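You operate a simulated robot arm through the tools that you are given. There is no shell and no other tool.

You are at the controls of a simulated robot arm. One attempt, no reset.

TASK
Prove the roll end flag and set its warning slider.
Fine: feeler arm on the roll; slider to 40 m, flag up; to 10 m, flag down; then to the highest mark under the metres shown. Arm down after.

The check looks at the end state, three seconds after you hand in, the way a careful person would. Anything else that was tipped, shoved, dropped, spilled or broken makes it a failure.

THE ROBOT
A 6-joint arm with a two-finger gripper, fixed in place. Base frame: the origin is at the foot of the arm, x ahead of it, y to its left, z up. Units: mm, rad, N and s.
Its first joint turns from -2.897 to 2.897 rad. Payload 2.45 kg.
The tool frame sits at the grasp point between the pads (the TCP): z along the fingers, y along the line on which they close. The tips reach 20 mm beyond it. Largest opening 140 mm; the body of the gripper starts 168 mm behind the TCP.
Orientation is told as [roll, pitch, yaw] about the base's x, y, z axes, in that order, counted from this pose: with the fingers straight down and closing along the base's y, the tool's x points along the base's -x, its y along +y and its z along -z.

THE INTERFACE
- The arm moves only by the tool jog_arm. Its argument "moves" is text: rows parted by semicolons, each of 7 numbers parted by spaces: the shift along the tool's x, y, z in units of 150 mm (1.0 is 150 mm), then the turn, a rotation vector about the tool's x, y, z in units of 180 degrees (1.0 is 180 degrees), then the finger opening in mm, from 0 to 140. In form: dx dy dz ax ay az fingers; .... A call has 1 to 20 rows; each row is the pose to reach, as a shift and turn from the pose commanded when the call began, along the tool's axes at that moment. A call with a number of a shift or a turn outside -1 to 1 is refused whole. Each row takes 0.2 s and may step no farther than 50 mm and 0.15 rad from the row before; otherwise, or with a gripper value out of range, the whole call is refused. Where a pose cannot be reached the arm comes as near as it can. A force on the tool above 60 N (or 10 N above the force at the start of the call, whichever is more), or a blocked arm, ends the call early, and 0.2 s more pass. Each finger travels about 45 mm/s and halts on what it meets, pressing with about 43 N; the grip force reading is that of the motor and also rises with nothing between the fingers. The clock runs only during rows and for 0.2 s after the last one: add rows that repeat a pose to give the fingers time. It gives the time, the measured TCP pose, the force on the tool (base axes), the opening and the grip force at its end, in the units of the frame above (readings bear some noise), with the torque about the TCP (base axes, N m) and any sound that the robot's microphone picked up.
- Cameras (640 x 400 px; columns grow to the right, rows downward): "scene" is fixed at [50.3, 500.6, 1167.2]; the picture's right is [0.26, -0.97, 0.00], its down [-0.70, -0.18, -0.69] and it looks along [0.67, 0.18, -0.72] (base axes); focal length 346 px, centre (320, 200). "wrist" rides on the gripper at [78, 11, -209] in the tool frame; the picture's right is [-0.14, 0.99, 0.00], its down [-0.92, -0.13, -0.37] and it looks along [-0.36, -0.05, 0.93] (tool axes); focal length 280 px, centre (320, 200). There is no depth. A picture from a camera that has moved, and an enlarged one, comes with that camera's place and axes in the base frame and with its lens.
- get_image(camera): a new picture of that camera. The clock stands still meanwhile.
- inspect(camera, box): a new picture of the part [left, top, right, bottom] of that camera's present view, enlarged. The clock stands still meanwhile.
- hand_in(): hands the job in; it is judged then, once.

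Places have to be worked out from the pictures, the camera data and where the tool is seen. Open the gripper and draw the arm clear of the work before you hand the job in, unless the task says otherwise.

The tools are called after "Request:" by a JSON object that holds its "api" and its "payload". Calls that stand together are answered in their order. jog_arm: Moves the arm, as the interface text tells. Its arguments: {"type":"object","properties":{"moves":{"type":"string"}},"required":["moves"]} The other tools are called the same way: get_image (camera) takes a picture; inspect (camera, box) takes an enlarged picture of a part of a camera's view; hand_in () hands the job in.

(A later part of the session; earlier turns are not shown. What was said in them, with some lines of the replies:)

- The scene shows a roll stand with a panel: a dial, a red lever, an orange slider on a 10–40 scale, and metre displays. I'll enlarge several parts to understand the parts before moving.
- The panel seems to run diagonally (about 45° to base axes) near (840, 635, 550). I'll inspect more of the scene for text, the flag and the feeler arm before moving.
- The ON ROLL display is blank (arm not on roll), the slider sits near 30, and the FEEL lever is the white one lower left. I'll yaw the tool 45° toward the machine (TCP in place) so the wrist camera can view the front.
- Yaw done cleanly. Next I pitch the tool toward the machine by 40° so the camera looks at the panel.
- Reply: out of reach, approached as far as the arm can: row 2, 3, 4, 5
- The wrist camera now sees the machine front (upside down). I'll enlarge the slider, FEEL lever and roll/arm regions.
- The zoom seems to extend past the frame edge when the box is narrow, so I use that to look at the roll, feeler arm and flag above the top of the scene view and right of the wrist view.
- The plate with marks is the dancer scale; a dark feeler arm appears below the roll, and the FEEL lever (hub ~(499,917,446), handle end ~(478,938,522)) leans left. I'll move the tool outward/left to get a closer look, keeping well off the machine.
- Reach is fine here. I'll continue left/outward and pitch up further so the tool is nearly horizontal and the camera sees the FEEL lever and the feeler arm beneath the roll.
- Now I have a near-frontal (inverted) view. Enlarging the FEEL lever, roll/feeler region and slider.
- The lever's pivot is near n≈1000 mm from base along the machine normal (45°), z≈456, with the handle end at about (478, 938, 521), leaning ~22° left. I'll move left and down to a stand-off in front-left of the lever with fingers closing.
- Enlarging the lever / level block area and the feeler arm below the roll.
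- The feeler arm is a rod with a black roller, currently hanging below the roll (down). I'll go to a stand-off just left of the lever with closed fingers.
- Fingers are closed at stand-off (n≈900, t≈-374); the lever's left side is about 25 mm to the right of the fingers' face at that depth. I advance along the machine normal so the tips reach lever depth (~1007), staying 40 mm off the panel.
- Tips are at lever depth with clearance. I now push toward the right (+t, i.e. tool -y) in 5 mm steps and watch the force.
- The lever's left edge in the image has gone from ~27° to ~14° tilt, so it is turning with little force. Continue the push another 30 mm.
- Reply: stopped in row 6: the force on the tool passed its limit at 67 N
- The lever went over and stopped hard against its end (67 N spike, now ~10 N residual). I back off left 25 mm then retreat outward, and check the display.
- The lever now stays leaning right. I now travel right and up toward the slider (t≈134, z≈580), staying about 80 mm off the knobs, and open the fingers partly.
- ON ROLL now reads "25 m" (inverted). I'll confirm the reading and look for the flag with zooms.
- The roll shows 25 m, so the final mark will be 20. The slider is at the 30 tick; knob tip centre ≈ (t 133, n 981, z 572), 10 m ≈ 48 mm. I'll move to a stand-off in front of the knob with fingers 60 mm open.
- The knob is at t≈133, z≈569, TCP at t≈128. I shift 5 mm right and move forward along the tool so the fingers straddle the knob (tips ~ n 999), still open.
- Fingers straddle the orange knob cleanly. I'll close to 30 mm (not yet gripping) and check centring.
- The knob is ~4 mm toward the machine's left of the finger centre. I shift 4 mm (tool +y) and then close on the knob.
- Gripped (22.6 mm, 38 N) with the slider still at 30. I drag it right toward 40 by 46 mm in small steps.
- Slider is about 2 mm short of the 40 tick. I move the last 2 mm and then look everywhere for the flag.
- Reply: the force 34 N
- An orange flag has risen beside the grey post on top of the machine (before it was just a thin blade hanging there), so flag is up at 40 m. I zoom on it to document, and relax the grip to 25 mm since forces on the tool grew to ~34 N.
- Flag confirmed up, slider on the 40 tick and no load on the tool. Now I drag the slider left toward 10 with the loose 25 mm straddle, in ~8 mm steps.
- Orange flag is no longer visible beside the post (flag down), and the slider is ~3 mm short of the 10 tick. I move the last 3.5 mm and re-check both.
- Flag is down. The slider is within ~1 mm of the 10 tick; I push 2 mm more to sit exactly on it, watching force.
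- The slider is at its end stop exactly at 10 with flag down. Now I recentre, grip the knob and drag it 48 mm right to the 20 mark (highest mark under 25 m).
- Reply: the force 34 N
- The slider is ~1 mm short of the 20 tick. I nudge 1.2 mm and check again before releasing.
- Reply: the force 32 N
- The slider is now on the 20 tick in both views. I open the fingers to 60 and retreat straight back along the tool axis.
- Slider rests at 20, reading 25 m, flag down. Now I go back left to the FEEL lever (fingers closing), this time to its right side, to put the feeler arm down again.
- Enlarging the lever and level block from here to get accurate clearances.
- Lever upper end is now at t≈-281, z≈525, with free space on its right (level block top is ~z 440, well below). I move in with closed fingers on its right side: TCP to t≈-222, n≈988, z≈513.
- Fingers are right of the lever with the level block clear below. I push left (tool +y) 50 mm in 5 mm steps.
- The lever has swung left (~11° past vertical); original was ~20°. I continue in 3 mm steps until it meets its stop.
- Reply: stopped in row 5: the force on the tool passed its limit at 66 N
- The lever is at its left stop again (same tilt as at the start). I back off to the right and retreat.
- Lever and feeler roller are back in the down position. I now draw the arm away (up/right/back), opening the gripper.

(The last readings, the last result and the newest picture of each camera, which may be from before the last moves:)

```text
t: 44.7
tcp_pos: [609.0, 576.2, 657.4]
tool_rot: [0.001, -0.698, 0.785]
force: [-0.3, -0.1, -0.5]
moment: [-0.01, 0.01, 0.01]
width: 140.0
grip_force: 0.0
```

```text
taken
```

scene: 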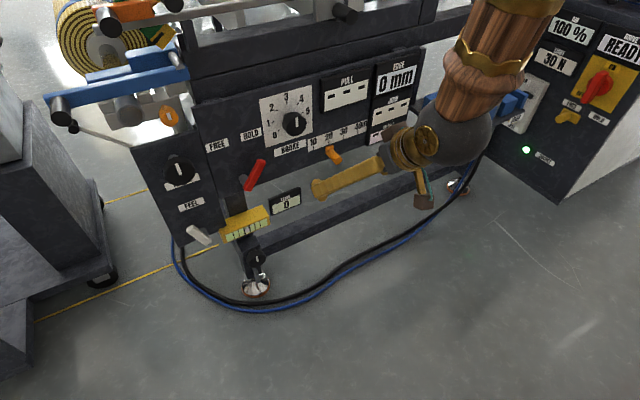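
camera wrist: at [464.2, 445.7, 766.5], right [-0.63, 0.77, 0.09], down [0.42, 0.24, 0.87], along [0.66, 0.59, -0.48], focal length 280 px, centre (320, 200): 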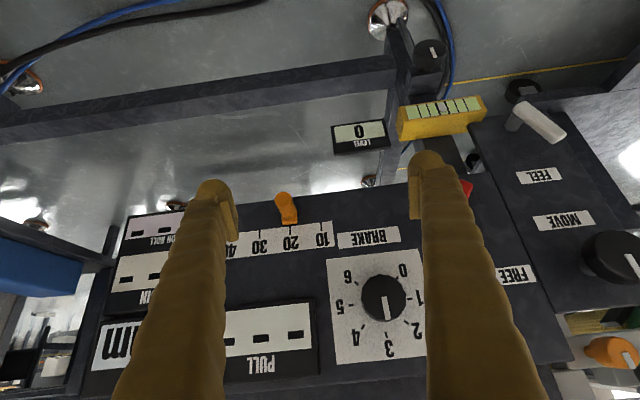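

Everything looks in place; I pull the arm further back clear of the machine and then verify slider, display, flag and lever closely.

Request:
{"api": "jog_arm", "payload": {"moves": "0.072 -0.167 -0.148 0 0 0 140; 0.145 -0.333 -0.295 0 0 0 140; 0.217 -0.5 -0.443 0 0 0 140; 0.289 -0.667 -0.59 0 0 0 140; 0.289 -0.667 -0.59 0 0 0 140"}}

Request:
{"api": "get_image", "payload": {"camera": "scene"}}

Request:
{"api": "inspect", "payload": {"camera": "scene", "box": [280, 100, 400, 175]}}

Request:
{"api": "inspect", "payload": {"camera": "scene", "box": [0, 0, 640, 2]}}

Request:
{"api": "inspect", "payload": {"camera": "scene", "box": [130, 140, 290, 300]}}

Request:
{"api": "inspect", "payload": {"camera": "scene", "box": [340, 0, 480, 2]}}

```text
t: 45.9
tcp_pos: [613.0, 442.1, 692.5]
tool_rot: [0.001, -0.7, 0.785]
force: [1.1, 0.5, 0.4]
moment: [-0.01, -0.03, 0.02]
width: 140.0
grip_force: 0.1
```

```text
taken
```

scene: 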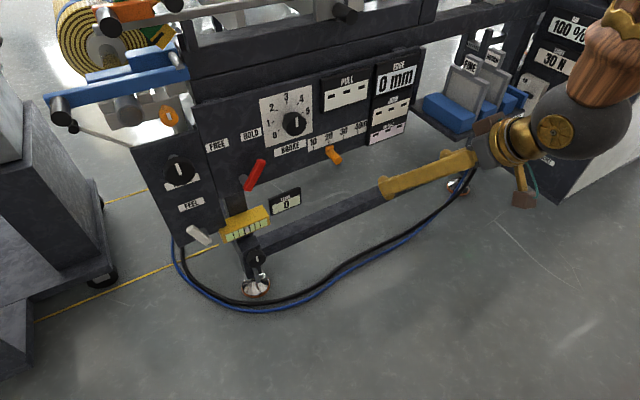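

```text
5.33 times, centred on (340, 138) of scene
camera zoom: at [50.3, 500.6, 1167.2], right [0.26, -0.97, 0.0], down [-0.7, -0.18, -0.69], along [0.67, 0.18, -0.72], focal length 1844 px, centre (213, 533)
```

zoom: 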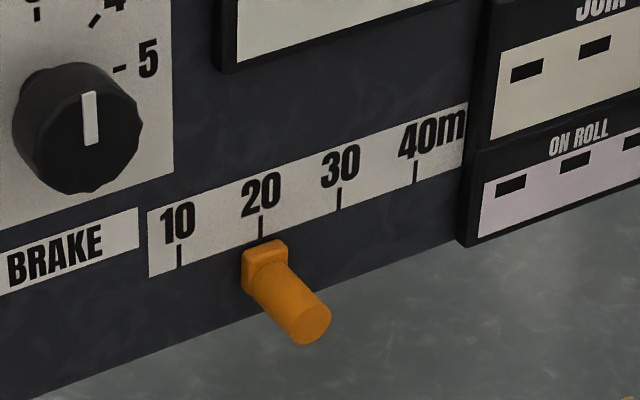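

```text
1.00 times, centred on (320, 1) of scene (not enlarged: the box is as wide or as high as the picture)
camera zoom: at [50.3, 500.6, 1167.2], right [0.26, -0.97, 0.0], down [-0.7, -0.18, -0.69], along [0.67, 0.18, -0.72], focal length 346 px, centre (320, 399)
```

zoom: 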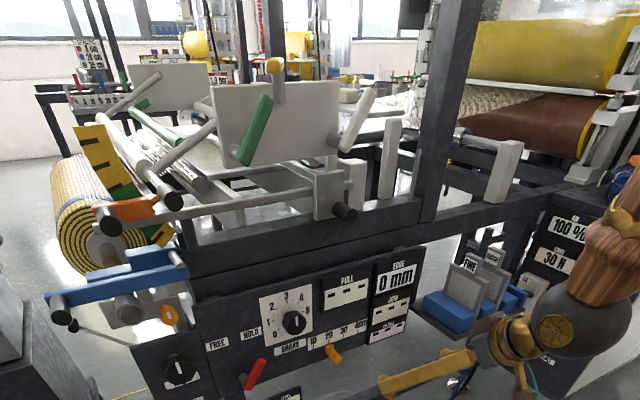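

```text
2.50 times, centred on (210, 220) of scene
camera zoom: at [50.3, 500.6, 1167.2], right [0.26, -0.97, 0.0], down [-0.7, -0.18, -0.69], along [0.67, 0.18, -0.72], focal length 864 px, centre (595, 150)
```

zoom: 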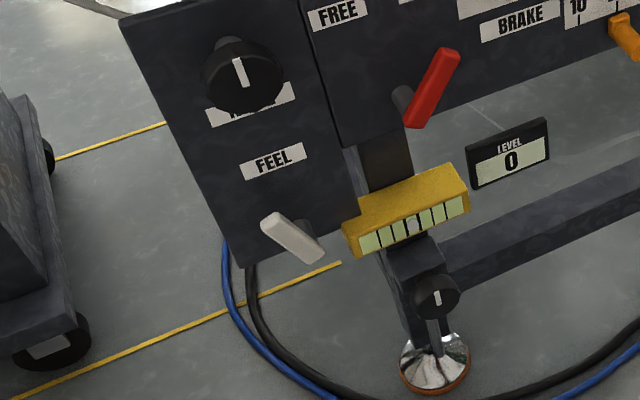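

```text
4.57 times, centred on (410, 1) of scene
camera zoom: at [50.3, 500.6, 1167.2], right [0.26, -0.97, 0.0], down [-0.7, -0.18, -0.69], along [0.67, 0.18, -0.72], focal length 1580 px, centre (-91, 1110)
```

zoom: 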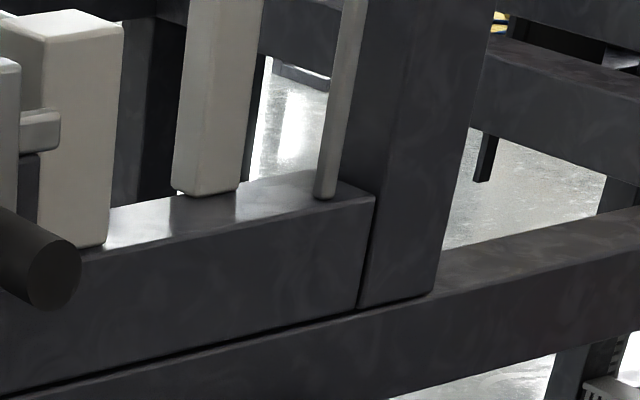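

Final check: slider on the 20 tick, ON ROLL blank with the feeler arm down, the FEEL lever back at its original tilt, flag down, and the level, brake and red lever unchanged. The gripper is open and the arm is clear, so I hand in.

Request:
{"api": "hand_in", "payload": {}}

```text
The job is handed in.
```

I tested the roll end flag and handed the job in. I haven't seen the result of the check. The warning slider is at 20 m and the feeler arm is down.

| Step | What the pictures showed |
|---|---|
| Feeler arm on the roll | ON ROLL went from blank to 25 m |
| Slider at 40 m | Orange flag came up beside the grey post on top of the machine |
| Slider at 10 m (its end stop) | Flag no longer visible |
| Slider at 20 m, the highest mark under 25 m | Pointer on the 20 tick, flag still out of sight |
| Feeler arm down again | ON ROLL blank, FEEL lever back at its starting tilt |

- **Flag position:** the flag can't be seen when it is down, so I judged "flag down" by it disappearing.
- **Lever force:** each time the FEEL lever reached its end stop, the force on the tool briefly hit about 66 N and stopped the move. I saw no damage or shift afterwards.
- **Everything else:** the level, the brake dial and the red lever look the same as at the start. The gripper is open and the arm is clear of the machine.
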